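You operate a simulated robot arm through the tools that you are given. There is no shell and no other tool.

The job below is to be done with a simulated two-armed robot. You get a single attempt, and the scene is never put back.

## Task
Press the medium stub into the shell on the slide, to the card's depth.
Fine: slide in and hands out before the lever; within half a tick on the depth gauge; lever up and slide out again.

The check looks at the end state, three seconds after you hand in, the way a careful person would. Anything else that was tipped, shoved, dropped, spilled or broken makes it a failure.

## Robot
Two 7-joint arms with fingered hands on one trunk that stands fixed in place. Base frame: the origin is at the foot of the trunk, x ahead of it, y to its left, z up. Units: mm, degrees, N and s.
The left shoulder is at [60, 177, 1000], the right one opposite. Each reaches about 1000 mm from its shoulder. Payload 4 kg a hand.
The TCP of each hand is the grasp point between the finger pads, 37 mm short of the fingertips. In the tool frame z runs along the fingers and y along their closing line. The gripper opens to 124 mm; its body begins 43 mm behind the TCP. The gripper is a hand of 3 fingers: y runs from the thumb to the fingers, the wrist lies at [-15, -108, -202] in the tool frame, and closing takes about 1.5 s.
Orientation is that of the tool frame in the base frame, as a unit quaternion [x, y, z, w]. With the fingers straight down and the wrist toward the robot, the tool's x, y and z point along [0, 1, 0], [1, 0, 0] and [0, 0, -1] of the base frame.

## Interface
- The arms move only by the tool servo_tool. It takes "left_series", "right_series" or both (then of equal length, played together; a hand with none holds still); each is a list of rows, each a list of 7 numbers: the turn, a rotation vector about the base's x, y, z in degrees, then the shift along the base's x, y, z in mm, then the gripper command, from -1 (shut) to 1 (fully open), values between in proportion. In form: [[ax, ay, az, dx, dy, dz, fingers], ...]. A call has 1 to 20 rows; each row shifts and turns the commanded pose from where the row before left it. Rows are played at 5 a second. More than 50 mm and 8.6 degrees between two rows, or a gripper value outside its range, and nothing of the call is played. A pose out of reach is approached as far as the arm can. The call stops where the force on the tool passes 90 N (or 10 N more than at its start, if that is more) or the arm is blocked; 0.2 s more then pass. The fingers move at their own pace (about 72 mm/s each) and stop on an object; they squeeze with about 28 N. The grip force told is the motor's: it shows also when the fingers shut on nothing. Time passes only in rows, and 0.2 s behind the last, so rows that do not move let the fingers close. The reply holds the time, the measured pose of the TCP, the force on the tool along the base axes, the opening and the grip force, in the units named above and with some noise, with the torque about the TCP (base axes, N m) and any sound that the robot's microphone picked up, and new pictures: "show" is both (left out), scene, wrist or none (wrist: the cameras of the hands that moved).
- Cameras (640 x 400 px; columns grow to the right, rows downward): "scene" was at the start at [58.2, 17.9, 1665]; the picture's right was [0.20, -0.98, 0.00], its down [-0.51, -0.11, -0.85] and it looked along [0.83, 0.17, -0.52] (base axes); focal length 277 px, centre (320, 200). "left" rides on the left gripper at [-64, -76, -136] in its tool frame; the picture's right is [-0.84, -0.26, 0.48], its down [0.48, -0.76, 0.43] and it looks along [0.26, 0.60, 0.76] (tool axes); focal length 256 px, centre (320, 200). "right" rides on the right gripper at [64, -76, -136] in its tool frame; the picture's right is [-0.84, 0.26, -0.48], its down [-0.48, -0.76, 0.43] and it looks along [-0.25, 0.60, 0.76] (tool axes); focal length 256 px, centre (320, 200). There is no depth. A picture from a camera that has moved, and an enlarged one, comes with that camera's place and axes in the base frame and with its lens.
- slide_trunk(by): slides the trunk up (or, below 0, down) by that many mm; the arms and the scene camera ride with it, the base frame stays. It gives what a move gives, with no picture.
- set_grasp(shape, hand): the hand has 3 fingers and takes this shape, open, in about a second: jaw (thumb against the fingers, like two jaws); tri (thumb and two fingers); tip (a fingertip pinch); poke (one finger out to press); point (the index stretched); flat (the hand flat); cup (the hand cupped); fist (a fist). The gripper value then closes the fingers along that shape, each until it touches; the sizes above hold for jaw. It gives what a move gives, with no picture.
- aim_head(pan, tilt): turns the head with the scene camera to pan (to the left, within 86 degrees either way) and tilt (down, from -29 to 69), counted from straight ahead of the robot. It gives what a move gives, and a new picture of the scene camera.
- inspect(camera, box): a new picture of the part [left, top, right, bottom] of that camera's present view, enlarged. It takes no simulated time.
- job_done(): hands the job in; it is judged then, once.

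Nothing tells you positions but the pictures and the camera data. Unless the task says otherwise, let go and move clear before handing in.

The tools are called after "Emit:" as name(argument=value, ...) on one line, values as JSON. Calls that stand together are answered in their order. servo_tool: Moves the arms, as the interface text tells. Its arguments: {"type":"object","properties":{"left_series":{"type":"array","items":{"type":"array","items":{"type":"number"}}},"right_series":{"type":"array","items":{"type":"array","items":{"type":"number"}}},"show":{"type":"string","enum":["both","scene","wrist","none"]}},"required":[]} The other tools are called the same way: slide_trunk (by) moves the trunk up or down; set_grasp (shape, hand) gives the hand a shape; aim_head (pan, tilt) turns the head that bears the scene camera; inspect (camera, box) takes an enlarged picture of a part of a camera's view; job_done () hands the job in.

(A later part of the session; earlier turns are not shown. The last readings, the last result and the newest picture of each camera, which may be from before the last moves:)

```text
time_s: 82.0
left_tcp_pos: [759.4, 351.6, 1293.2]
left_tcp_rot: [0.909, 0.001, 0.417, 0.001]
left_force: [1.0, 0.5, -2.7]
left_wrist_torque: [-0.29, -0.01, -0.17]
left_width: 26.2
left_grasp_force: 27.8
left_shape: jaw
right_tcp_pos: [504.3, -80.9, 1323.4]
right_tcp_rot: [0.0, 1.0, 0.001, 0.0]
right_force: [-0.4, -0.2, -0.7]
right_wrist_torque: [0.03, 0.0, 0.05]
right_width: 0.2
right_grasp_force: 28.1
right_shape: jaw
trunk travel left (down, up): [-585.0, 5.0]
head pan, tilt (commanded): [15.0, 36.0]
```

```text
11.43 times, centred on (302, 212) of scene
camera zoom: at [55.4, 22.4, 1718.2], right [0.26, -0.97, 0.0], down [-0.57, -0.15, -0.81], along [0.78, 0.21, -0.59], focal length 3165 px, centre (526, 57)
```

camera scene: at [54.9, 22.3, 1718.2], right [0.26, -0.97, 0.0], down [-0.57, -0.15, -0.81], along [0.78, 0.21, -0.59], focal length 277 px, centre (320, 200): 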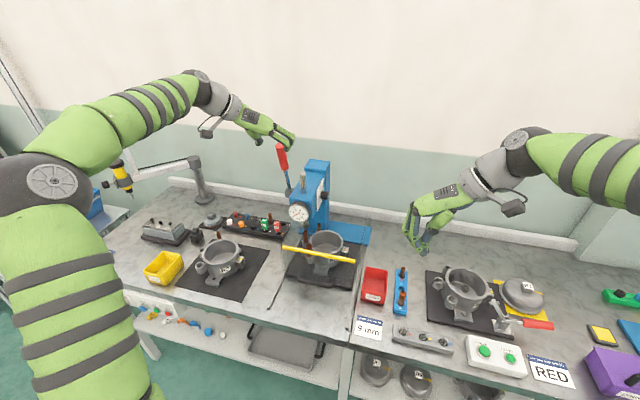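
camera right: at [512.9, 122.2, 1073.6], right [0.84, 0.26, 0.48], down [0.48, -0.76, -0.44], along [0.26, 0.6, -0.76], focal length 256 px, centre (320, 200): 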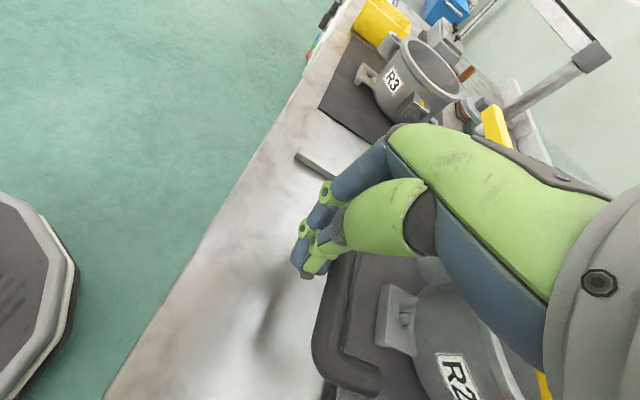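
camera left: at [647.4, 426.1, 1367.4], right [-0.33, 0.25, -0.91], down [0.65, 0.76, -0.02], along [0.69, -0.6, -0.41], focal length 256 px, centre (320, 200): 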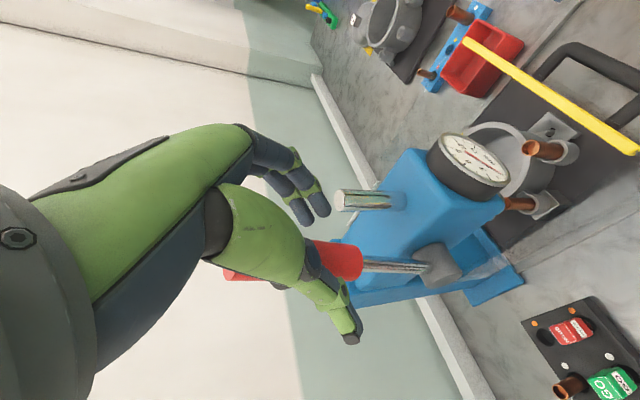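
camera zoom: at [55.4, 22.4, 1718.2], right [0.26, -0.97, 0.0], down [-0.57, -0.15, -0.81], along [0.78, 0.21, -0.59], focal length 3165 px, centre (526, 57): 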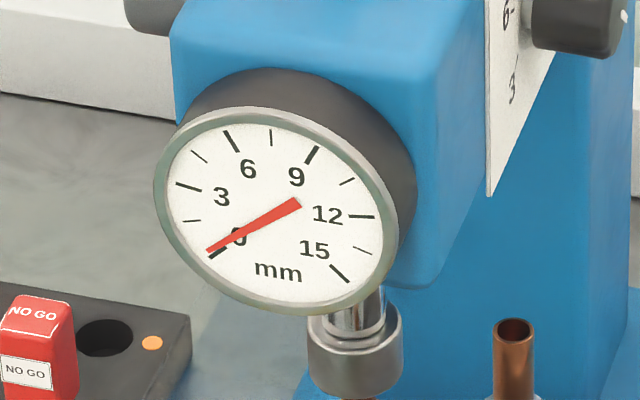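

The lever moves easily with almost no force, and the gauge is still near 0. I'll continue along the arc.

Emit:
servo_tool(left_series=[[0, -3, 0, -8.3, 0, -5.2, -1], [0, -3, 0, -8.0, 0, -5.6, -1], [0, -3, 0, -7.8, 0, -6.0, -1], [0, -3, 0, -7.4, 0, -6.4, -1], [0, 0, 0, 0, 0, 0, -1]], show="none")

Emit:
inspect(camera="scene", box=[252, 120, 342, 250])

Emit:
inspect(camera="scene", box=[282, 195, 322, 250])

```text
time_s: 83.2
left_tcp_pos: [726.0, 351.2, 1271.4]
left_tcp_rot: [0.86, 0.001, 0.51, 0.001]
left_force: [-0.7, -2.6, 0.4]
left_wrist_torque: [-0.27, -0.07, -0.32]
left_width: 25.7
left_grasp_force: 28.3
left_shape: jaw
right_tcp_pos: [504.6, -81.8, 1324.8]
right_tcp_rot: [0.0, 1.0, 0.001, 0.0]
right_force: [-0.3, -0.7, 0.0]
right_wrist_torque: [0.0, 0.03, 0.03]
right_width: 0.0
right_grasp_force: 28.2
right_shape: jaw
trunk travel left (down, up): [-585.0, 5.0]
head pan, tilt (commanded): [15.0, 36.0]
```

```text
3.08 times, centred on (297, 185) of scene
camera zoom: at [54.9, 21.8, 1718.2], right [0.26, -0.97, 0.0], down [-0.57, -0.15, -0.81], along [0.78, 0.21, -0.59], focal length 852 px, centre (391, 246)
```

zoom: 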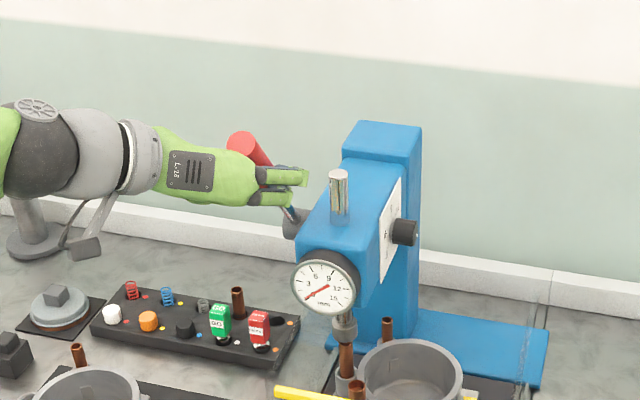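

```text
7.27 times, centred on (302, 222) of scene
camera zoom: at [54.9, 21.8, 1718.2], right [0.26, -0.97, 0.0], down [-0.57, -0.15, -0.81], along [0.78, 0.21, -0.59], focal length 2014 px, centre (451, 36)
```

zoom: 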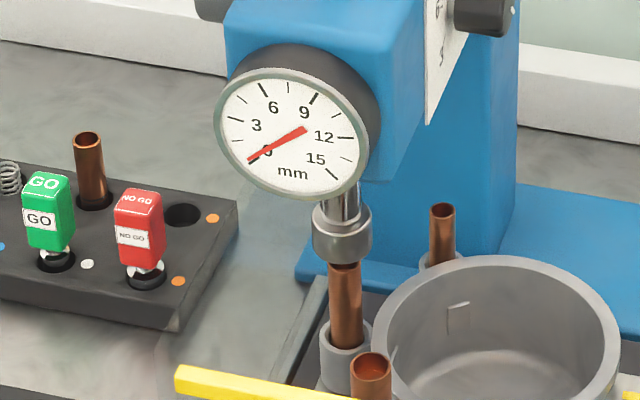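

The ram foot is now almost on the stub, with the two in line and the gauge still at 0. I'll continue in smaller steps.

Emit:
servo_tool(left_series=[[0, -2, 0, -4.8, 0, -4.5, -1], [0, -2, 0, -4.6, 0, -4.6, -1], [0, 0, 0, 0, 0, 0, -1]], show="none")

Emit:
inspect(camera="scene", box=[282, 195, 322, 250])

Emit:
inspect(camera="left", box=[0, 0, 640, 400])

```text
time_s: 84.0
left_tcp_pos: [716.6, 350.4, 1261.0]
left_tcp_rot: [0.842, 0.002, 0.54, 0.0]
left_force: [0.4, -3.1, 0.6]
left_wrist_torque: [-0.26, -0.1, -0.28]
left_width: 25.5
left_grasp_force: 27.8
left_shape: jaw
right_tcp_pos: [505.4, -81.6, 1325.1]
right_tcp_rot: [0.0, 1.0, 0.0, 0.0]
right_force: [-0.1, 0.3, -0.3]
right_wrist_torque: [-0.02, 0.01, 0.04]
right_width: 0.0
right_grasp_force: 27.8
right_shape: jaw
trunk travel left (down, up): [-585.0, 5.0]
head pan, tilt (commanded): [15.0, 36.0]
```

```text
7.27 times, centred on (302, 222) of scene
camera zoom: at [55.1, 21.8, 1718.2], right [0.26, -0.97, 0.0], down [-0.57, -0.15, -0.81], along [0.78, 0.21, -0.59], focal length 2014 px, centre (451, 36)
```

zoom: 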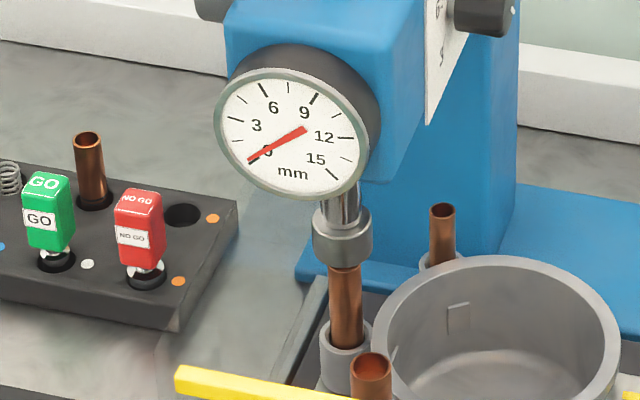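

```text
1.00 times, centred on (320, 200) of left (not enlarged: the box is as wide or as high as the picture)
camera zoom: at [565.8, 427.1, 1260.4], right [0.09, 0.25, -0.96], down [0.6, 0.76, 0.26], along [0.8, -0.6, -0.08], focal length 256 px, centre (320, 200)
```

zoom: 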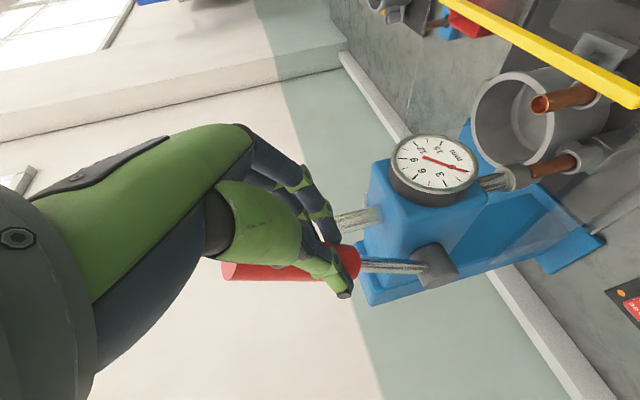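

The left wrist camera gives a good view of gauge and ram. I'll zoom in.

Emit:
inspect(camera="left", box=[380, 120, 600, 240])

Emit:
inspect(camera="left", box=[390, 125, 480, 210])

```text
2.91 times, centred on (490, 180) of left
camera zoom: at [565.8, 427.1, 1260.4], right [0.09, 0.25, -0.96], down [0.6, 0.76, 0.26], along [0.8, -0.6, -0.08], focal length 745 px, centre (-174, 258)
```

zoom: 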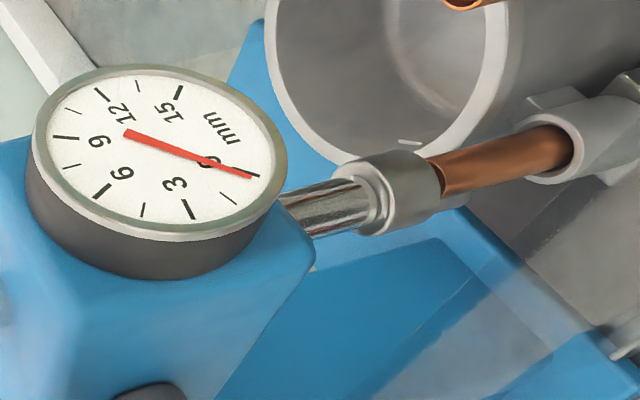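

```text
4.71 times, centred on (435, 168) of left
camera zoom: at [565.8, 427.1, 1260.4], right [0.09, 0.25, -0.96], down [0.6, 0.76, 0.26], along [0.8, -0.6, -0.08], focal length 1205 px, centre (-221, 353)
```

zoom: 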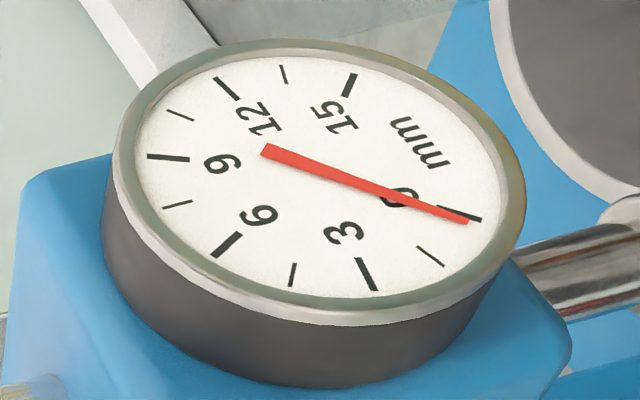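

The foot is at the stub's top and the gauge is just leaving 0. From here I'll use fine 1.5° steps and read the gauge each time.

Emit:
servo_tool(left_series=[[0, -1.5, 0, -3.35, 0, -3.6, -1], [0, -1.5, 0, -3.25, 0, -3.7, -1], [0, 0, 0, 0, 0, 0, -1]], show="none")

Emit:
inspect(camera="left", box=[390, 115, 530, 230])

Emit:
inspect(camera="scene", box=[282, 195, 322, 250])

```text
time_s: 84.8
left_tcp_pos: [710.0, 350.6, 1254.9]
left_tcp_rot: [0.828, 0.002, 0.561, 0.001]
left_force: [-1.1, -3.3, 0.9]
left_wrist_torque: [-0.24, -0.12, -0.33]
left_width: 25.7
left_grasp_force: 27.5
left_shape: jaw
right_tcp_pos: [503.9, -81.1, 1324.7]
right_tcp_rot: [0.0, 1.0, 0.001, 0.0]
right_force: [0.3, -0.1, 0.6]
right_wrist_torque: [0.04, -0.03, -0.02]
right_width: 0.2
right_grasp_force: 27.5
right_shape: jaw
trunk travel left (down, up): [-585.0, 5.0]
head pan, tilt (commanded): [15.0, 36.0]
```

```text
3.48 times, centred on (460, 172) of left
camera zoom: at [559.7, 427.2, 1245.6], right [0.14, 0.25, -0.96], down [0.58, 0.76, 0.29], along [0.8, -0.6, -0.04], focal length 890 px, centre (-167, 296)
```

zoom: 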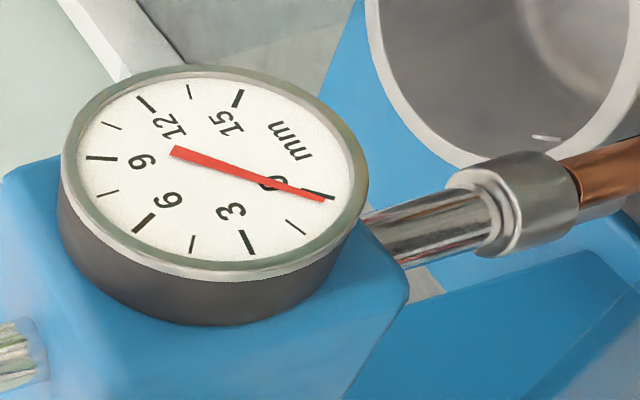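

```text
7.27 times, centred on (302, 222) of scene
camera zoom: at [54.8, 21.7, 1718.2], right [0.26, -0.97, 0.0], down [-0.57, -0.15, -0.81], along [0.78, 0.21, -0.59], focal length 2014 px, centre (451, 36)
```

zoom: 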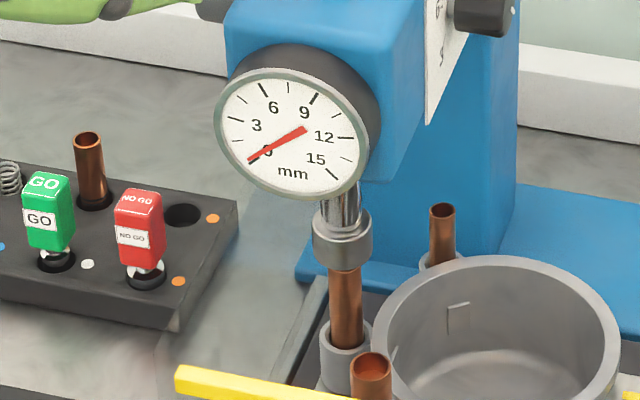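

Emit:
servo_tool(left_series=[[0, -1.5, 0, -3.15, 0, -3.8, -1], [0, -1.5, 0, -3.05, 0, -3.85, -1], [0, 0, 0, 0, 0, 0, -1]], show="none")

Emit:
inspect(camera="left", box=[390, 115, 530, 230])

Emit:
inspect(camera="scene", box=[282, 195, 322, 250])

```text
time_s: 85.6
left_tcp_pos: [703.5, 350.1, 1247.7]
left_tcp_rot: [0.813, 0.001, 0.582, 0.001]
left_force: [-2.8, -4.1, 3.5]
left_wrist_torque: [-0.24, -0.17, -0.39]
left_width: 25.4
left_grasp_force: 28.0
left_shape: jaw
right_tcp_pos: [504.4, -80.7, 1324.7]
right_tcp_rot: [0.0, 1.0, 0.001, 0.0]
right_force: [-0.8, -0.1, -0.1]
right_wrist_torque: [0.04, -0.03, 0.01]
right_width: 0.0
right_grasp_force: 27.7
right_shape: jaw
trunk travel left (down, up): [-585.0, 5.0]
head pan, tilt (commanded): [15.0, 36.0]
```

```text
3.48 times, centred on (460, 172) of left
camera zoom: at [554.3, 427.5, 1230.1], right [0.19, 0.25, -0.95], down [0.57, 0.76, 0.32], along [0.8, -0.6, 0.0], focal length 890 px, centre (-167, 296)
```

zoom: 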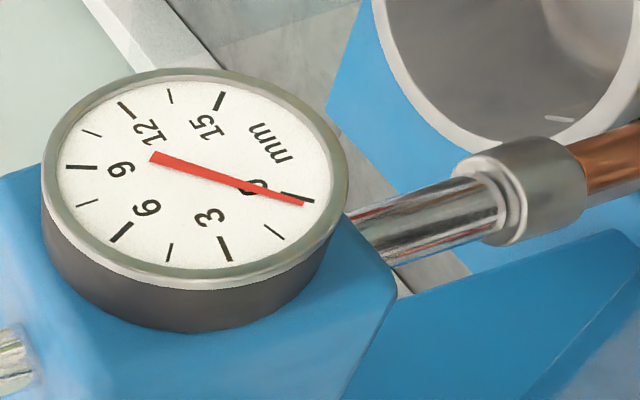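

```text
7.27 times, centred on (302, 222) of scene
camera zoom: at [54.3, 21.4, 1718.2], right [0.26, -0.97, 0.0], down [-0.57, -0.15, -0.81], along [0.78, 0.21, -0.59], focal length 2014 px, centre (451, 36)
```

zoom: 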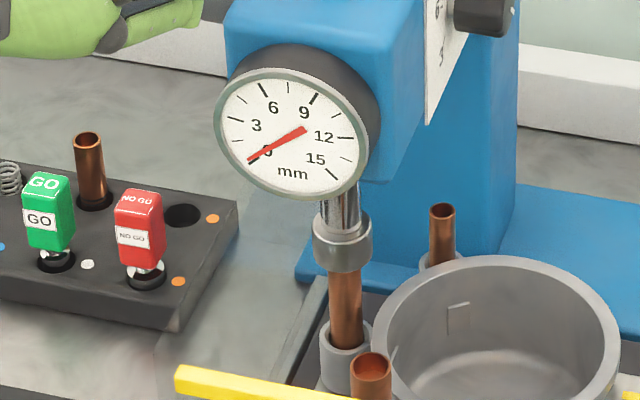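

Emit:
servo_tool(left_series=[[0, -1.5, 0, -2.95, 0, -3.95, -1], [0, -1.5, 0, -2.85, 0, -4.0, -1], [0, 0, 0, 0, 0, 0, -1]], show="wrist")

Emit:
inspect(camera="left", box=[380, 115, 520, 230])

Emit:
inspect(camera="scene", box=[252, 140, 342, 250])

```text
time_s: 86.4
left_tcp_pos: [698.3, 350.9, 1237.7]
left_tcp_rot: [0.796, 0.001, 0.605, 0.0]
left_force: [-9.4, -4.3, 8.4]
left_wrist_torque: [-0.27, -0.26, -0.42]
left_width: 25.7
left_grasp_force: 27.8
left_shape: jaw
right_tcp_pos: [503.0, -82.2, 1324.1]
right_tcp_rot: [0.001, 1.0, 0.002, 0.0]
right_force: [0.2, -0.4, 0.1]
right_wrist_torque: [0.05, -0.04, -0.04]
right_width: 0.0
right_grasp_force: 28.3
right_shape: jaw
trunk travel left (down, up): [-585.0, 5.0]
head pan, tilt (commanded): [15.0, 36.0]
camera left: at [549.5, 427.4, 1213.4], right [0.24, 0.25, -0.94], down [0.55, 0.76, 0.35], along [0.8, -0.6, 0.04], focal length 256 px, centre (320, 200)
```

left: 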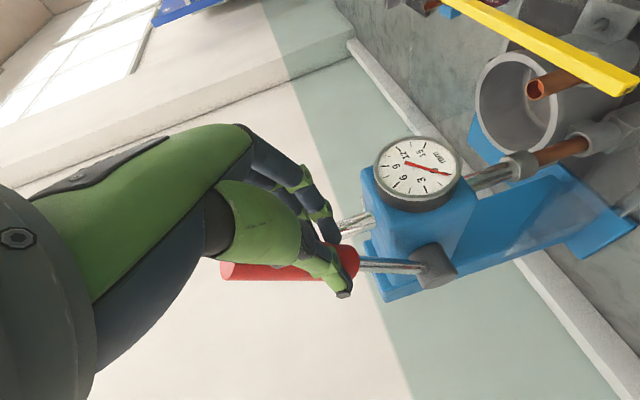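

```text
3.48 times, centred on (450, 172) of left
camera zoom: at [549.5, 427.4, 1213.4], right [0.24, 0.25, -0.94], down [0.55, 0.76, 0.35], along [0.8, -0.6, 0.04], focal length 890 px, centre (-132, 296)
```

zoom: 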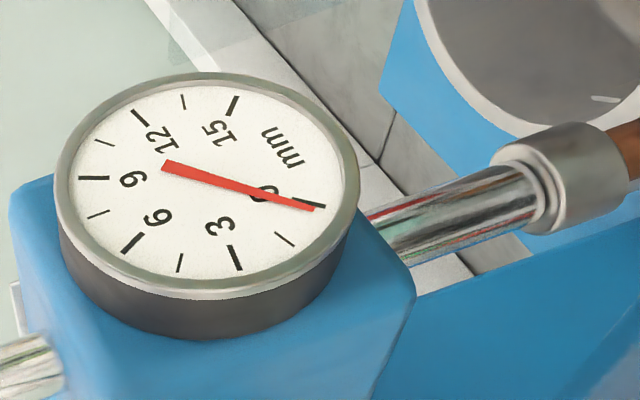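

```text
3.64 times, centred on (297, 195) of scene
camera zoom: at [52.7, 21.3, 1718.3], right [0.26, -0.97, 0.0], down [-0.57, -0.15, -0.81], along [0.78, 0.21, -0.59], focal length 1007 px, centre (404, 218)
```

zoom: 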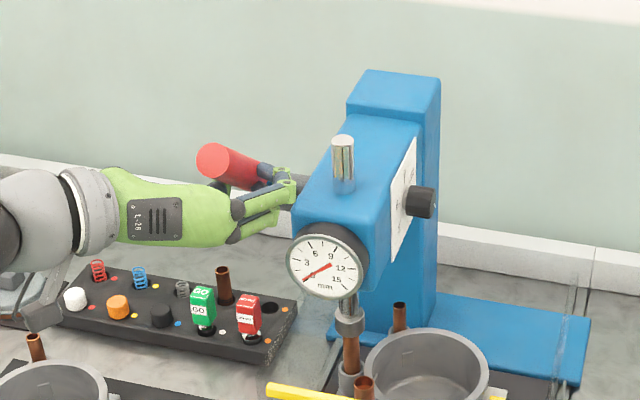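

The tangential force is tiny but there's a radial push of about 12 N, so my arc radius is slightly too small. I'll move outward 5 mm along the lever and continue.

Emit:
servo_tool(left_series=[[0, 0, 0, -4.1, 0.5, 2.9, -1], [0, 0, 0, 0, 0, 0, -1]], show="none")

Emit:
inspect(camera="left", box=[380, 115, 520, 230])

```text
time_s: 87.0
left_tcp_pos: [696.7, 350.9, 1237.3]
left_tcp_rot: [0.798, 0.002, 0.603, 0.002]
left_force: [5.9, -6.6, -3.3]
left_wrist_torque: [-0.24, -0.06, -0.46]
left_width: 24.9
left_grasp_force: 28.2
left_shape: jaw
right_tcp_pos: [505.4, -81.3, 1323.1]
right_tcp_rot: [0.001, 1.0, 0.002, 0.001]
right_force: [1.1, -0.2, -0.1]
right_wrist_torque: [0.01, -0.03, 0.01]
right_width: 0.0
right_grasp_force: 28.0
right_shape: jaw
trunk travel left (down, up): [-585.0, 5.0]
head pan, tilt (commanded): [15.0, 36.0]
```

```text
3.48 times, centred on (450, 172) of left
camera zoom: at [547.9, 428.1, 1214.1], right [0.24, 0.25, -0.94], down [0.55, 0.76, 0.34], along [0.8, -0.6, 0.04], focal length 890 px, centre (-132, 296)
```

zoom: 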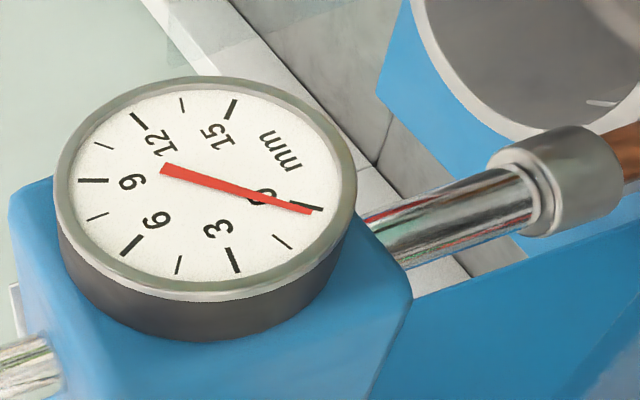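

Emit:
servo_tool(left_series=[[0, -1.5, 0, -1.6, 0, -5.0, -1], [0, -1.5, 0, -2.67, 0.5, -4.23, -1], [0, 0, 0, 0, 0, 0, -1]], show="none")

Emit:
inspect(camera="left", box=[370, 115, 510, 230])

Emit:
inspect(camera="scene", box=[282, 195, 322, 250])

```text
time_s: 87.8
left_tcp_pos: [690.7, 352.4, 1230.2]
left_tcp_rot: [0.782, 0.002, 0.624, 0.001]
left_force: [6.2, -7.5, -3.9]
left_wrist_torque: [-0.17, -0.05, -0.45]
left_width: 24.3
left_grasp_force: 28.1
left_shape: jaw
right_tcp_pos: [504.6, -81.3, 1324.2]
right_tcp_rot: [0.0, 1.0, 0.002, 0.0]
right_force: [-0.3, 0.1, -0.6]
right_wrist_torque: [-0.01, -0.01, -0.01]
right_width: 0.1
right_grasp_force: 27.8
right_shape: jaw
trunk travel left (down, up): [-585.0, 5.0]
head pan, tilt (commanded): [15.0, 36.0]
```

```text
3.48 times, centred on (440, 172) of left
camera zoom: at [544.0, 428.2, 1198.4], right [0.28, 0.25, -0.92], down [0.53, 0.76, 0.37], along [0.8, -0.6, 0.08], focal length 890 px, centre (-97, 296)
```

zoom: 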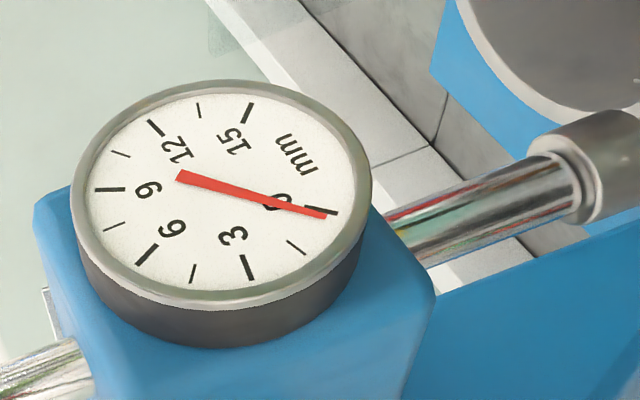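

```text
7.27 times, centred on (302, 222) of scene
camera zoom: at [56.2, 21.3, 1718.1], right [0.26, -0.97, 0.0], down [-0.57, -0.15, -0.81], along [0.78, 0.21, -0.59], focal length 2014 px, centre (451, 36)
```

zoom: 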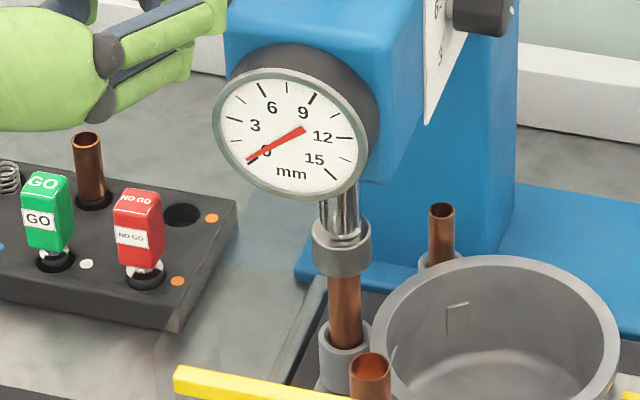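

The lever has turned about 37° with the hand. I'll look closely at the foot and stub contact to see whether pressing has begun.

Emit:
inspect(camera="left", box=[450, 80, 640, 230])

Emit:
inspect(camera="scene", box=[296, 218, 316, 248])

Emit:
inspect(camera="scene", box=[287, 198, 311, 224])

```text
2.67 times, centred on (545, 155) of left
camera zoom: at [544.0, 428.2, 1198.4], right [0.28, 0.25, -0.92], down [0.53, 0.76, 0.37], along [0.8, -0.6, 0.08], focal length 683 px, centre (-280, 320)
```

zoom: 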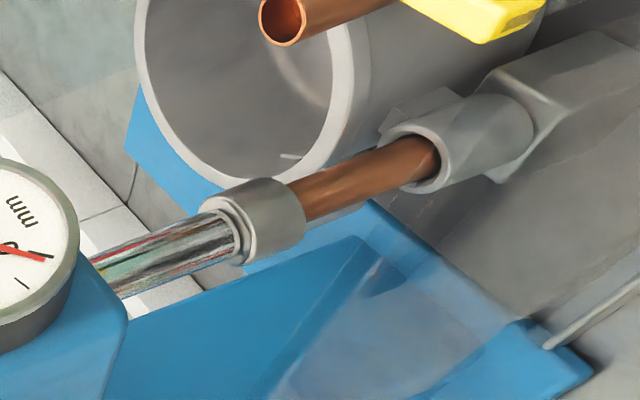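

```text
13.33 times, centred on (306, 233) of scene
camera zoom: at [56.2, 21.3, 1718.1], right [0.26, -0.97, 0.0], down [-0.57, -0.15, -0.81], along [0.78, 0.21, -0.59], focal length 3692 px, centre (507, -240)
```

zoom: 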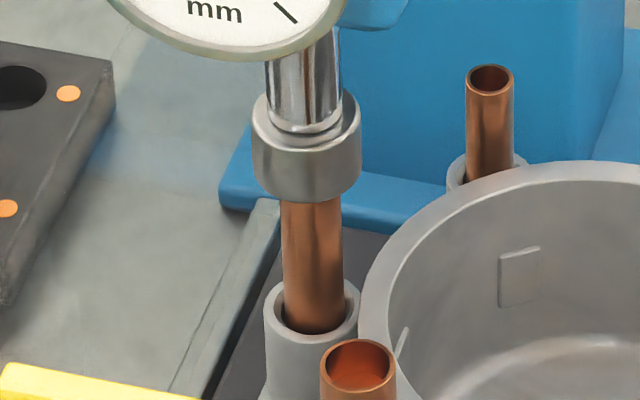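

```text
15.38 times, centred on (299, 211) of scene
camera zoom: at [56.2, 21.3, 1718.1], right [0.26, -0.97, 0.0], down [-0.57, -0.15, -0.81], along [0.78, 0.21, -0.59], focal length 4260 px, centre (643, 31)
```

zoom: 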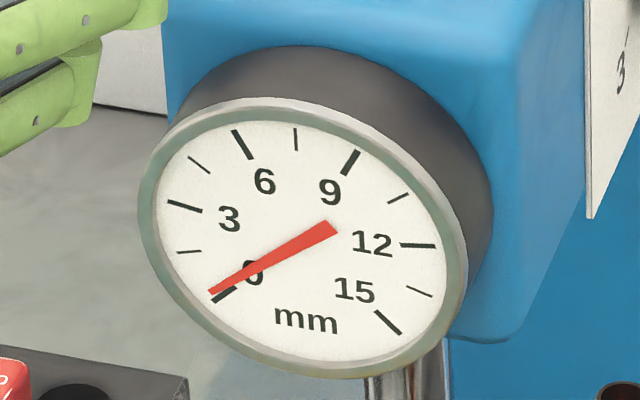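

The foot is now on the stub (gauge ≈0.2 mm), with the stub well centred under it. I'll continue in 3° increments, reading the gauge each time.

Emit:
servo_tool(left_series=[[0, -1.5, 0, -0.9, 0, -5.3, -1], [0, -1.5, 0, -2.45, 0, -4.36, -1], [0, 0, 0, 0, 0, 0, -1]], show="none")

Emit:
inspect(camera="scene", box=[287, 198, 311, 224])

Emit:
inspect(camera="scene", box=[296, 218, 316, 248])

```text
time_s: 88.6
left_tcp_pos: [686.2, 352.1, 1222.4]
left_tcp_rot: [0.764, 0.003, 0.645, -0.001]
left_force: [-0.3, -8.5, 1.3]
left_wrist_torque: [-0.22, -0.12, -0.51]
left_width: 24.6
left_grasp_force: 28.3
left_shape: jaw
right_tcp_pos: [504.5, -81.2, 1323.7]
right_tcp_rot: [0.0, 1.0, 0.001, 0.0]
right_force: [-0.6, -1.2, 0.4]
right_wrist_torque: [0.01, 0.01, 0.0]
right_width: 0.2
right_grasp_force: 27.8
right_shape: jaw
trunk travel left (down, up): [-585.0, 5.0]
head pan, tilt (commanded): [15.0, 36.0]
```

```text
15.38 times, centred on (299, 211) of scene
camera zoom: at [54.5, 21.0, 1718.3], right [0.26, -0.97, 0.0], down [-0.57, -0.15, -0.81], along [0.78, 0.21, -0.59], focal length 4260 px, centre (643, 31)
```

zoom: 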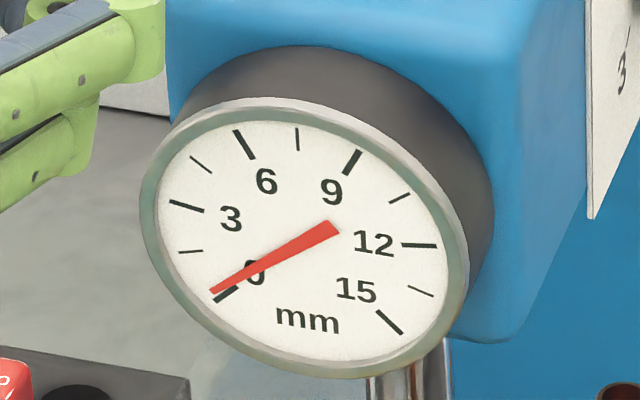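

```text
13.33 times, centred on (306, 233) of scene
camera zoom: at [54.5, 21.0, 1718.3], right [0.26, -0.97, 0.0], down [-0.57, -0.15, -0.81], along [0.78, 0.21, -0.59], focal length 3692 px, centre (507, -240)
```

zoom: 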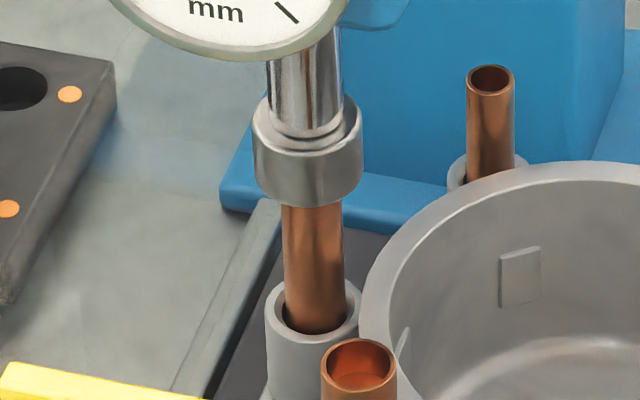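

The foot is still closing the last gap (about 0.5 mm per degree), with the gauge unchanged at about 0.2. I'll relieve a small sideways load and continue.

Emit:
servo_tool(left_series=[[0, -1.5, 0, -2.3, -1.5, -4.4, -1], [0, -1.5, 0, -2.2, 0, -4.4, -1], [0, -1.5, 0, -2.1, 0, -4.5, -1], [0, 0, 0, 0, 0, 0, -1]], show="none")

Emit:
inspect(camera="scene", box=[287, 198, 311, 224])

Emit:
inspect(camera="left", box=[370, 80, 640, 260])

```text
time_s: 89.6
left_tcp_pos: [678.3, 350.2, 1208.3]
left_tcp_rot: [0.739, 0.002, 0.674, 0.001]
left_force: [5.1, -1.0, 4.7]
left_wrist_torque: [-0.12, -0.18, -0.24]
left_width: 24.2
left_grasp_force: 28.2
left_shape: jaw
right_tcp_pos: [504.0, -81.2, 1322.4]
right_tcp_rot: [0.001, 1.0, 0.001, 0.0]
right_force: [0.1, 0.1, -0.2]
right_wrist_torque: [-0.01, 0.03, -0.05]
right_width: 0.0
right_grasp_force: 28.2
right_shape: jaw
trunk travel left (down, up): [-585.0, 5.0]
head pan, tilt (commanded): [15.0, 36.0]
```

```text
15.38 times, centred on (299, 211) of scene
camera zoom: at [55.3, 21.9, 1718.2], right [0.26, -0.97, 0.0], down [-0.57, -0.15, -0.81], along [0.78, 0.21, -0.59], focal length 4260 px, centre (643, 31)
```

zoom: 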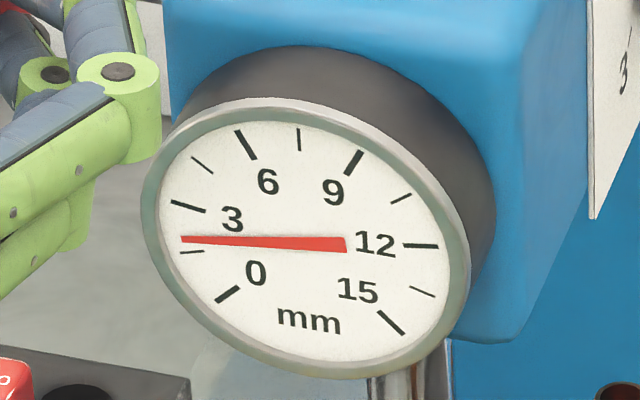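

```text
2.22 times, centred on (505, 170) of left
camera zoom: at [538.5, 427.4, 1157.5], right [0.4, 0.25, -0.88], down [0.47, 0.76, 0.44], along [0.78, -0.59, 0.19], focal length 569 px, centre (-91, 267)
```

zoom: 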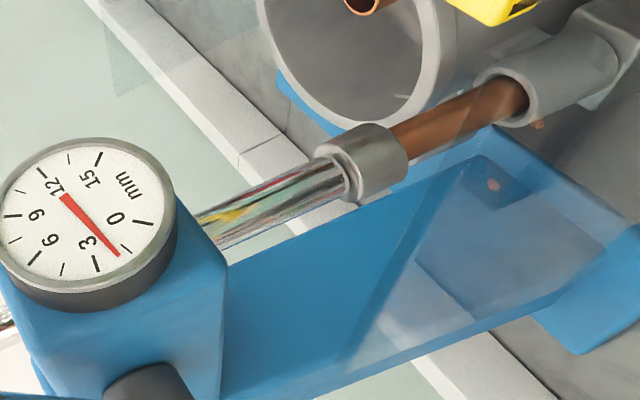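

Pressing has begun: the gauge reads about 1.9 mm with little force. I'll continue 4.5° and read the rate.

Emit:
servo_tool(left_series=[[0, -1.5, 0, -1.95, 0, -4.55, -1], [0, -1.5, 0, -1.85, 0, -4.6, -1], [0, 0, 0, 0, 0, 0, -1], [0, 0, 0, 0, 0, 0, -1]], show="none")

Emit:
inspect(camera="scene", box=[287, 198, 311, 224])

Emit:
inspect(camera="left", box=[350, 110, 470, 230])

```text
time_s: 90.6
left_tcp_pos: [675.6, 351.6, 1199.6]
left_tcp_rot: [0.721, 0.002, 0.693, 0.0]
left_force: [7.7, 0.5, 1.4]
left_wrist_torque: [-0.14, -0.05, -0.18]
left_width: 23.9
left_grasp_force: 28.4
left_shape: jaw
right_tcp_pos: [505.1, -82.2, 1323.8]
right_tcp_rot: [0.0, 1.0, 0.0, -0.001]
right_force: [-1.0, 1.0, -0.7]
right_wrist_torque: [-0.01, 0.0, 0.01]
right_width: 0.0
right_grasp_force: 27.9
right_shape: jaw
trunk travel left (down, up): [-585.0, 5.0]
head pan, tilt (commanded): [15.0, 36.0]
```

```text
15.38 times, centred on (299, 211) of scene
camera zoom: at [55.8, 22.2, 1718.1], right [0.26, -0.97, 0.0], down [-0.57, -0.15, -0.81], along [0.78, 0.21, -0.59], focal length 4260 px, centre (643, 31)
```

zoom: 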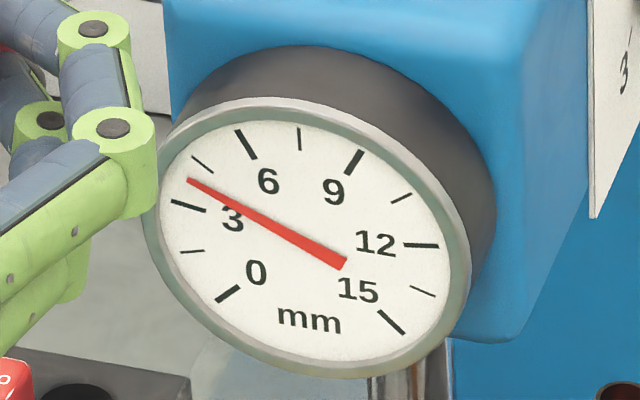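

```text
3.33 times, centred on (410, 170) of left
camera zoom: at [537.1, 427.3, 1141.0], right [0.45, 0.25, -0.86], down [0.45, 0.76, 0.46], along [0.77, -0.6, 0.23], focal length 853 px, centre (20, 300)
```

zoom: 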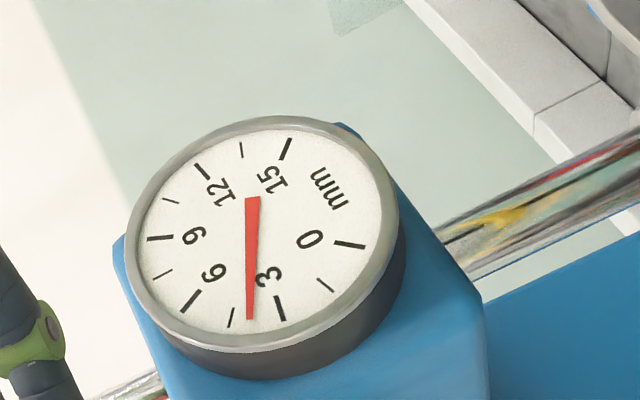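

The gauge reads about 3.9 mm (3° gave +1.95, i.e. 0.65 mm per degree). I need 5.1 mm more, so next 4.5° and then finer.

Emit:
servo_tool(left_series=[[0, -1.5, 0, -0.9, 0, -4.64, -1], [0, -1.5, 0, -1.3, 0, -4.69, -1], [0, -1.5, 0, -1.3, 0, -4.73, -1], [0, 0, 0, 0, 0, 0, -1], [0, 0, 0, 0, 0, 0, -1]], show="none")

Emit:
inspect(camera="scene", box=[287, 198, 311, 224])

Emit:
inspect(camera="left", box=[330, 110, 450, 230])

```text
time_s: 91.8
left_tcp_pos: [672.0, 350.2, 1187.0]
left_tcp_rot: [0.693, 0.002, 0.721, 0.0]
left_force: [0.4, 1.5, 6.1]
left_wrist_torque: [-0.13, -0.17, -0.17]
left_width: 23.7
left_grasp_force: 27.1
left_shape: jaw
right_tcp_pos: [503.2, -81.0, 1324.0]
right_tcp_rot: [0.001, 1.0, 0.001, 0.0]
right_force: [0.1, 0.1, 0.1]
right_wrist_torque: [-0.01, 0.0, 0.04]
right_width: 0.3
right_grasp_force: 27.6
right_shape: jaw
trunk travel left (down, up): [-585.0, 5.0]
head pan, tilt (commanded): [15.0, 36.0]
```

```text
15.38 times, centred on (299, 211) of scene
camera zoom: at [54.6, 22.2, 1718.2], right [0.26, -0.97, 0.0], down [-0.57, -0.15, -0.81], along [0.78, 0.21, -0.59], focal length 4260 px, centre (643, 31)
```

zoom: 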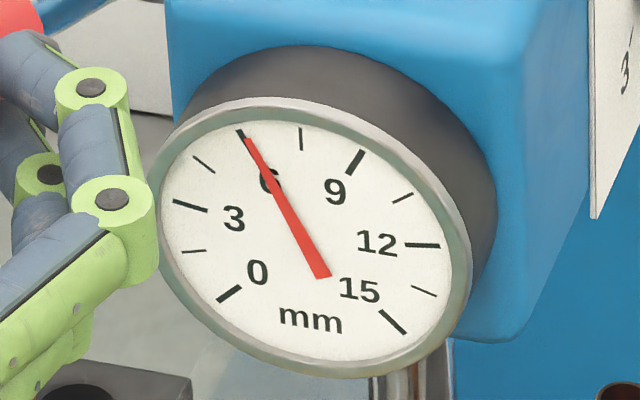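

```text
3.33 times, centred on (390, 170) of left
camera zoom: at [538.4, 426.8, 1117.5], right [0.52, 0.25, -0.82], down [0.41, 0.76, 0.5], along [0.75, -0.6, 0.29], focal length 853 px, centre (87, 300)
```

zoom: 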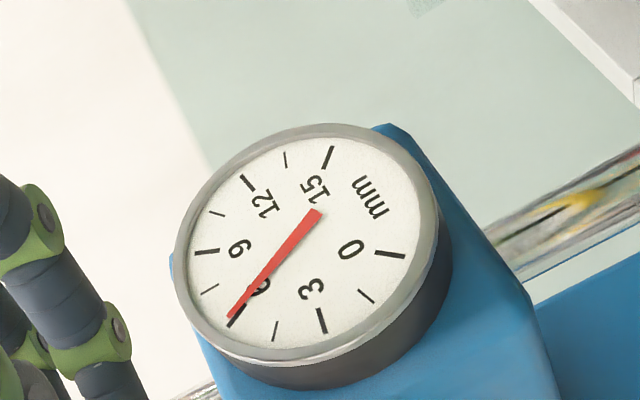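

The gauge reads about 6.1 mm, so 2.9 mm to go. I'll do 3° more, then fine increments.

Emit:
servo_tool(left_series=[[0, -1.5, 0, -1.3, 0, -4.76, -1], [0, -1.5, 0, -1.2, 0, -4.8, -1], [0, 0, 0, 0, 0, 0, -1], [0, 0, 0, 0, 0, 0, -1], [0, 0, 0, 0, 0, 0, -1]], show="none")

Emit:
inspect(camera="scene", box=[287, 198, 311, 224])

Emit:
inspect(camera="left", box=[310, 110, 430, 230])

```text
time_s: 93.0
left_tcp_pos: [668.4, 351.0, 1175.6]
left_tcp_rot: [0.674, 0.001, 0.739, 0.001]
left_force: [-0.4, -0.2, 3.3]
left_wrist_torque: [-0.1, -0.13, -0.24]
left_width: 23.7
left_grasp_force: 28.2
left_shape: jaw
right_tcp_pos: [504.1, -81.3, 1324.4]
right_tcp_rot: [0.0, 1.0, 0.001, 0.0]
right_force: [0.2, 0.5, -0.2]
right_wrist_torque: [-0.01, -0.01, 0.0]
right_width: 0.2
right_grasp_force: 28.2
right_shape: jaw
trunk travel left (down, up): [-585.0, 5.0]
head pan, tilt (commanded): [15.0, 36.0]
```

```text
15.38 times, centred on (299, 211) of scene
camera zoom: at [54.6, 22.2, 1718.2], right [0.26, -0.97, 0.0], down [-0.57, -0.15, -0.81], along [0.78, 0.21, -0.59], focal length 4260 px, centre (643, 31)
```

zoom: 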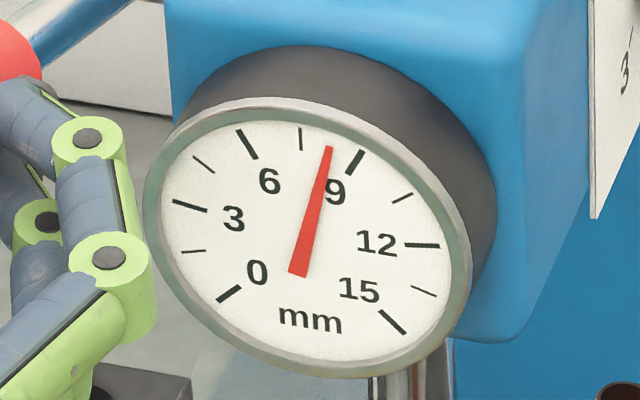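

```text
3.33 times, centred on (370, 170) of left
camera zoom: at [539.2, 426.9, 1099.8], right [0.56, 0.25, -0.79], down [0.39, 0.76, 0.52], along [0.73, -0.6, 0.33], focal length 853 px, centre (153, 300)
```

zoom: 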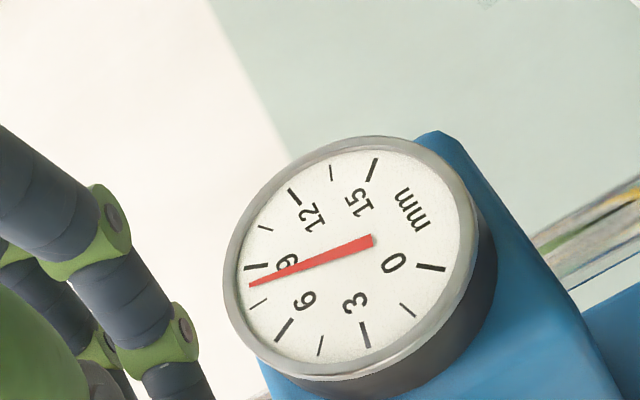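

The gauge reads about 8.25 mm. One last fine move of about 1° should bring it to 9.

Emit:
servo_tool(left_series=[[0, -0.5, 0, -0.4, 0, -1.6, -1], [0, -0.4, 0, -0.3, 0, -1.3, -1], [0, 0, 0, 0, 0, 0, -1], [0, 0, 0, 0, 0, 0, -1], [0, 0, 0, 0, 0, 0, -1]], show="none")

Emit:
inspect(camera="scene", box=[287, 198, 311, 224])

Emit:
inspect(camera="left", box=[310, 110, 430, 230])

```text
time_s: 94.2
left_tcp_pos: [669.9, 351.3, 1173.5]
left_tcp_rot: [0.668, 0.001, 0.744, 0.001]
left_force: [-1.5, 0.5, 6.2]
left_wrist_torque: [-0.09, -0.19, -0.18]
left_width: 23.8
left_grasp_force: 28.3
left_shape: jaw
right_tcp_pos: [503.7, -81.6, 1325.1]
right_tcp_rot: [0.0, 1.0, 0.0, 0.0]
right_force: [0.0, 1.1, -0.8]
right_wrist_torque: [0.02, -0.01, -0.02]
right_width: 0.0
right_grasp_force: 28.0
right_shape: jaw
trunk travel left (down, up): [-585.0, 5.0]
head pan, tilt (commanded): [15.0, 36.0]
```

```text
15.38 times, centred on (299, 211) of scene
camera zoom: at [54.2, 22.1, 1718.2], right [0.26, -0.97, 0.0], down [-0.57, -0.15, -0.81], along [0.78, 0.21, -0.59], focal length 4260 px, centre (643, 31)
```

zoom: 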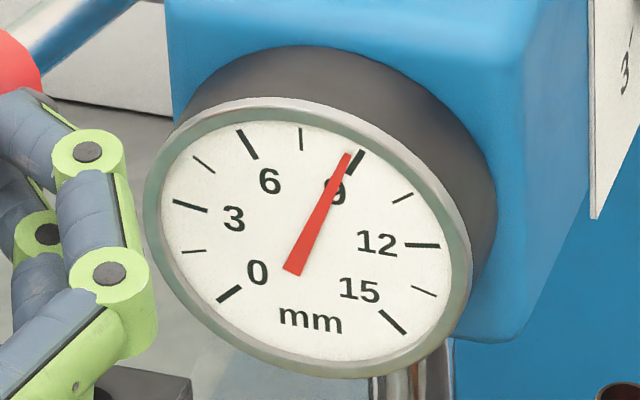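

```text
3.33 times, centred on (370, 170) of left
camera zoom: at [539.9, 426.8, 1094.5], right [0.57, 0.25, -0.78], down [0.38, 0.76, 0.52], along [0.73, -0.6, 0.34], focal length 853 px, centre (153, 300)
```

zoom: 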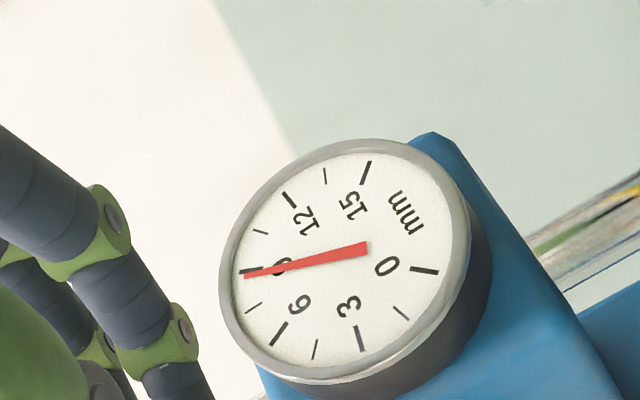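

The gauge reads about 8.8 mm. I'll add a hair more (0.35°) to sit on the 9 tick.

Emit:
servo_tool(left_series=[[0, -0.35, 0, -0.3, 0, -1.1, -1], [0, 0, 0, 0, 0, 0, -1], [0, 0, 0, 0, 0, 0, -1], [0, 0, 0, 0, 0, 0, -1], [0, 0, 0, 0, 0, 0, -1]], show="none")

Emit:
inspect(camera="scene", box=[287, 198, 311, 224])

Emit:
inspect(camera="left", box=[320, 125, 400, 205])

```text
time_s: 95.4
left_tcp_pos: [667.6, 350.1, 1171.4]
left_tcp_rot: [0.667, 0.002, 0.745, 0.001]
left_force: [-2.6, 0.3, 3.6]
left_wrist_torque: [-0.11, -0.1, -0.27]
left_width: 24.2
left_grasp_force: 28.4
left_shape: jaw
right_tcp_pos: [504.2, -81.1, 1324.2]
right_tcp_rot: [0.0, 1.0, 0.001, 0.001]
right_force: [0.7, 0.4, -0.4]
right_wrist_torque: [0.02, 0.0, -0.01]
right_width: 0.1
right_grasp_force: 28.1
right_shape: jaw
trunk travel left (down, up): [-585.0, 5.0]
head pan, tilt (commanded): [15.0, 36.0]
```

```text
15.38 times, centred on (299, 211) of scene
camera zoom: at [54.3, 22.0, 1718.2], right [0.26, -0.97, 0.0], down [-0.57, -0.15, -0.81], along [0.78, 0.21, -0.59], focal length 4260 px, centre (643, 31)
```

zoom: 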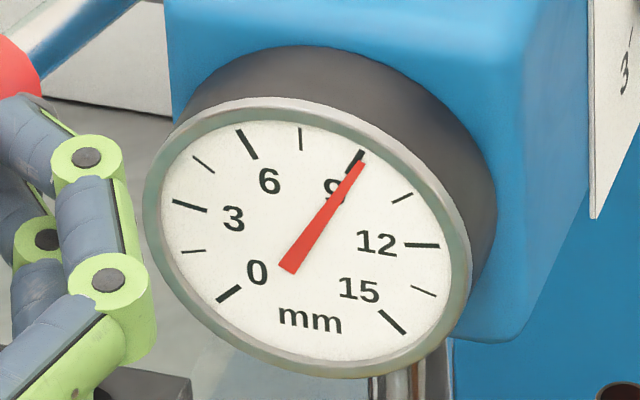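

```text
5.00 times, centred on (360, 165) of left
camera zoom: at [540.1, 426.9, 1092.5], right [0.57, 0.25, -0.78], down [0.38, 0.76, 0.53], along [0.73, -0.6, 0.34], focal length 1280 px, centre (120, 375)
```

zoom: 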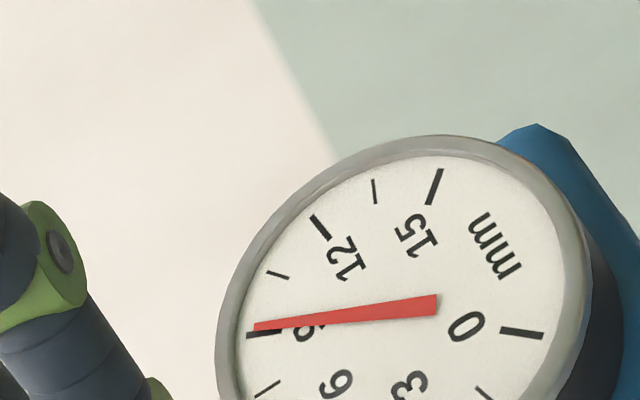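

The gauge reads about 9.1–9.2 mm, on the 9 tick and within a fraction of the half-tick tolerance. Now I'll raise the lever back along the same arc.

Emit:
servo_tool(left_series=[[0, 1.25, 0, 1.0, 0, 4.0, -1], [0, 3, 0, 2.5, 0, 9.56, -1], [0, 3, 0, 2.6, 0, 9.42, -1], [0, 3, 0, 2.75, 0, 9.24, -1], [0, 3, 0, 4.05, 0, 9.05, -1], [0, 3, 0, 4.5, 1.5, 8.8, -1], [0, 3, 0, 3.35, 0, 9.66, -1], [0, 3, 0, 4.27, -0.5, 9.23, -1], [0, 0, 0, 0, 0, 0, -1]], show="none")

Emit:
inspect(camera="scene", box=[287, 198, 311, 224])

Emit:
inspect(camera="scene", box=[252, 150, 342, 260])

Emit:
inspect(camera="left", box=[200, 80, 640, 320])

```text
time_s: 97.4
left_tcp_pos: [697.2, 351.6, 1240.4]
left_tcp_rot: [0.798, 0.001, 0.602, 0.001]
left_force: [7.7, -6.7, -10.9]
left_wrist_torque: [-0.04, 0.28, -0.3]
left_width: 22.6
left_grasp_force: 27.6
left_shape: jaw
right_tcp_pos: [505.6, -82.5, 1324.0]
right_tcp_rot: [-0.001, 1.0, 0.001, -0.001]
right_force: [0.6, 0.3, -0.6]
right_wrist_torque: [0.04, -0.02, 0.02]
right_width: 0.0
right_grasp_force: 27.7
right_shape: jaw
trunk travel left (down, up): [-585.0, 5.0]
head pan, tilt (commanded): [15.0, 36.0]
```

```text
15.38 times, centred on (299, 211) of scene
camera zoom: at [57.3, 21.7, 1718.1], right [0.26, -0.97, 0.0], down [-0.57, -0.15, -0.81], along [0.78, 0.21, -0.59], focal length 4260 px, centre (643, 31)
```

zoom: 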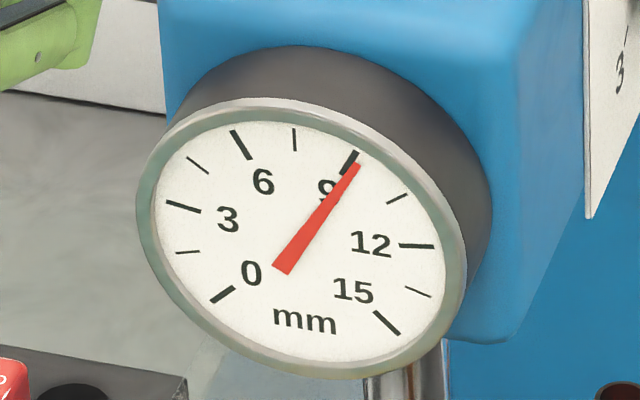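

```text
3.64 times, centred on (297, 205) of scene
camera zoom: at [57.3, 21.7, 1718.1], right [0.26, -0.97, 0.0], down [-0.57, -0.15, -0.81], along [0.78, 0.21, -0.59], focal length 1007 px, centre (404, 182)
```

zoom: 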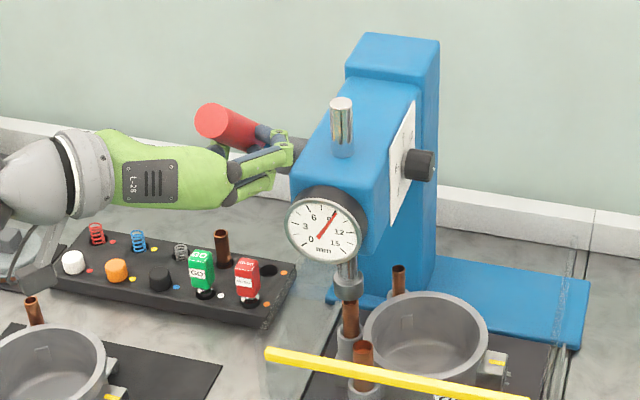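

```text
1.45 times, centred on (420, 200) of left
camera zoom: at [548.4, 428.1, 1216.1], right [0.23, 0.25, -0.94], down [0.55, 0.76, 0.34], along [0.8, -0.6, 0.04], focal length 372 px, centre (174, 200)
```

zoom: 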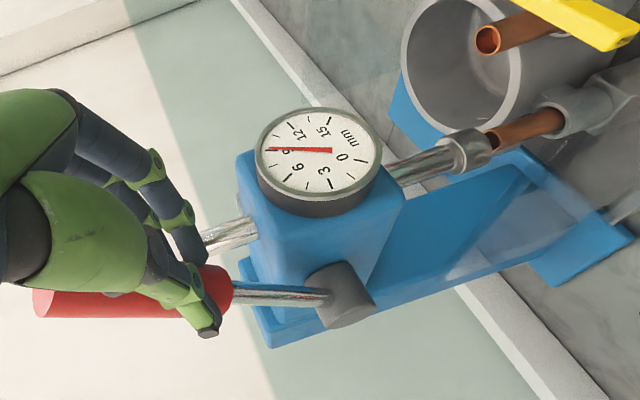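

The ram is rising off the stub and the gauge stays at about 9.2, so it shows the pressed depth. I'll continue raising the lever to its top.

Emit:
servo_tool(left_series=[[0, 3, 0, 8.0, 0.5, 6.5, -1], [0, 3, 0, 6.2, 0, 7.65, -1], [0, 3, 0, 6.6, 0, 7.3, -1], [0, 4, 0, 9.4, 0, 9.1, -1], [0, 3, 0, 7.4, 0, 6.4, -1], [0, 3, 0, 7.8, 0, 6.0, -1], [0, 0, 0, 0, 0, 0, -1]], show="none")

Emit:
inspect(camera="scene", box=[252, 120, 342, 250])

```text
time_s: 99.0
left_tcp_pos: [740.9, 351.6, 1283.3]
left_tcp_rot: [0.887, 0.002, 0.463, -0.001]
left_force: [1.8, -6.3, -7.5]
left_wrist_torque: [-0.16, 0.17, -0.28]
left_width: 22.7
left_grasp_force: 27.7
left_shape: jaw
right_tcp_pos: [505.8, -81.6, 1322.6]
right_tcp_rot: [0.001, 1.0, 0.001, 0.0]
right_force: [0.7, -0.9, 0.1]
right_wrist_torque: [-0.01, 0.0, 0.02]
right_width: 0.0
right_grasp_force: 28.1
right_shape: jaw
trunk travel left (down, up): [-585.0, 5.0]
head pan, tilt (commanded): [15.0, 36.0]
```

```text
3.08 times, centred on (297, 185) of scene
camera zoom: at [56.1, 21.6, 1718.2], right [0.26, -0.97, 0.0], down [-0.57, -0.15, -0.81], along [0.78, 0.21, -0.59], focal length 852 px, centre (391, 246)
```

zoom: 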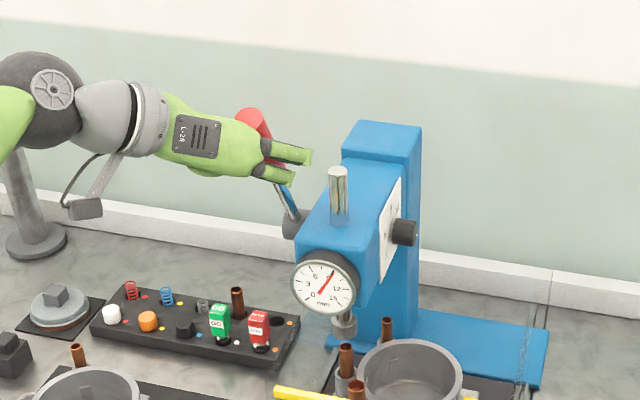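

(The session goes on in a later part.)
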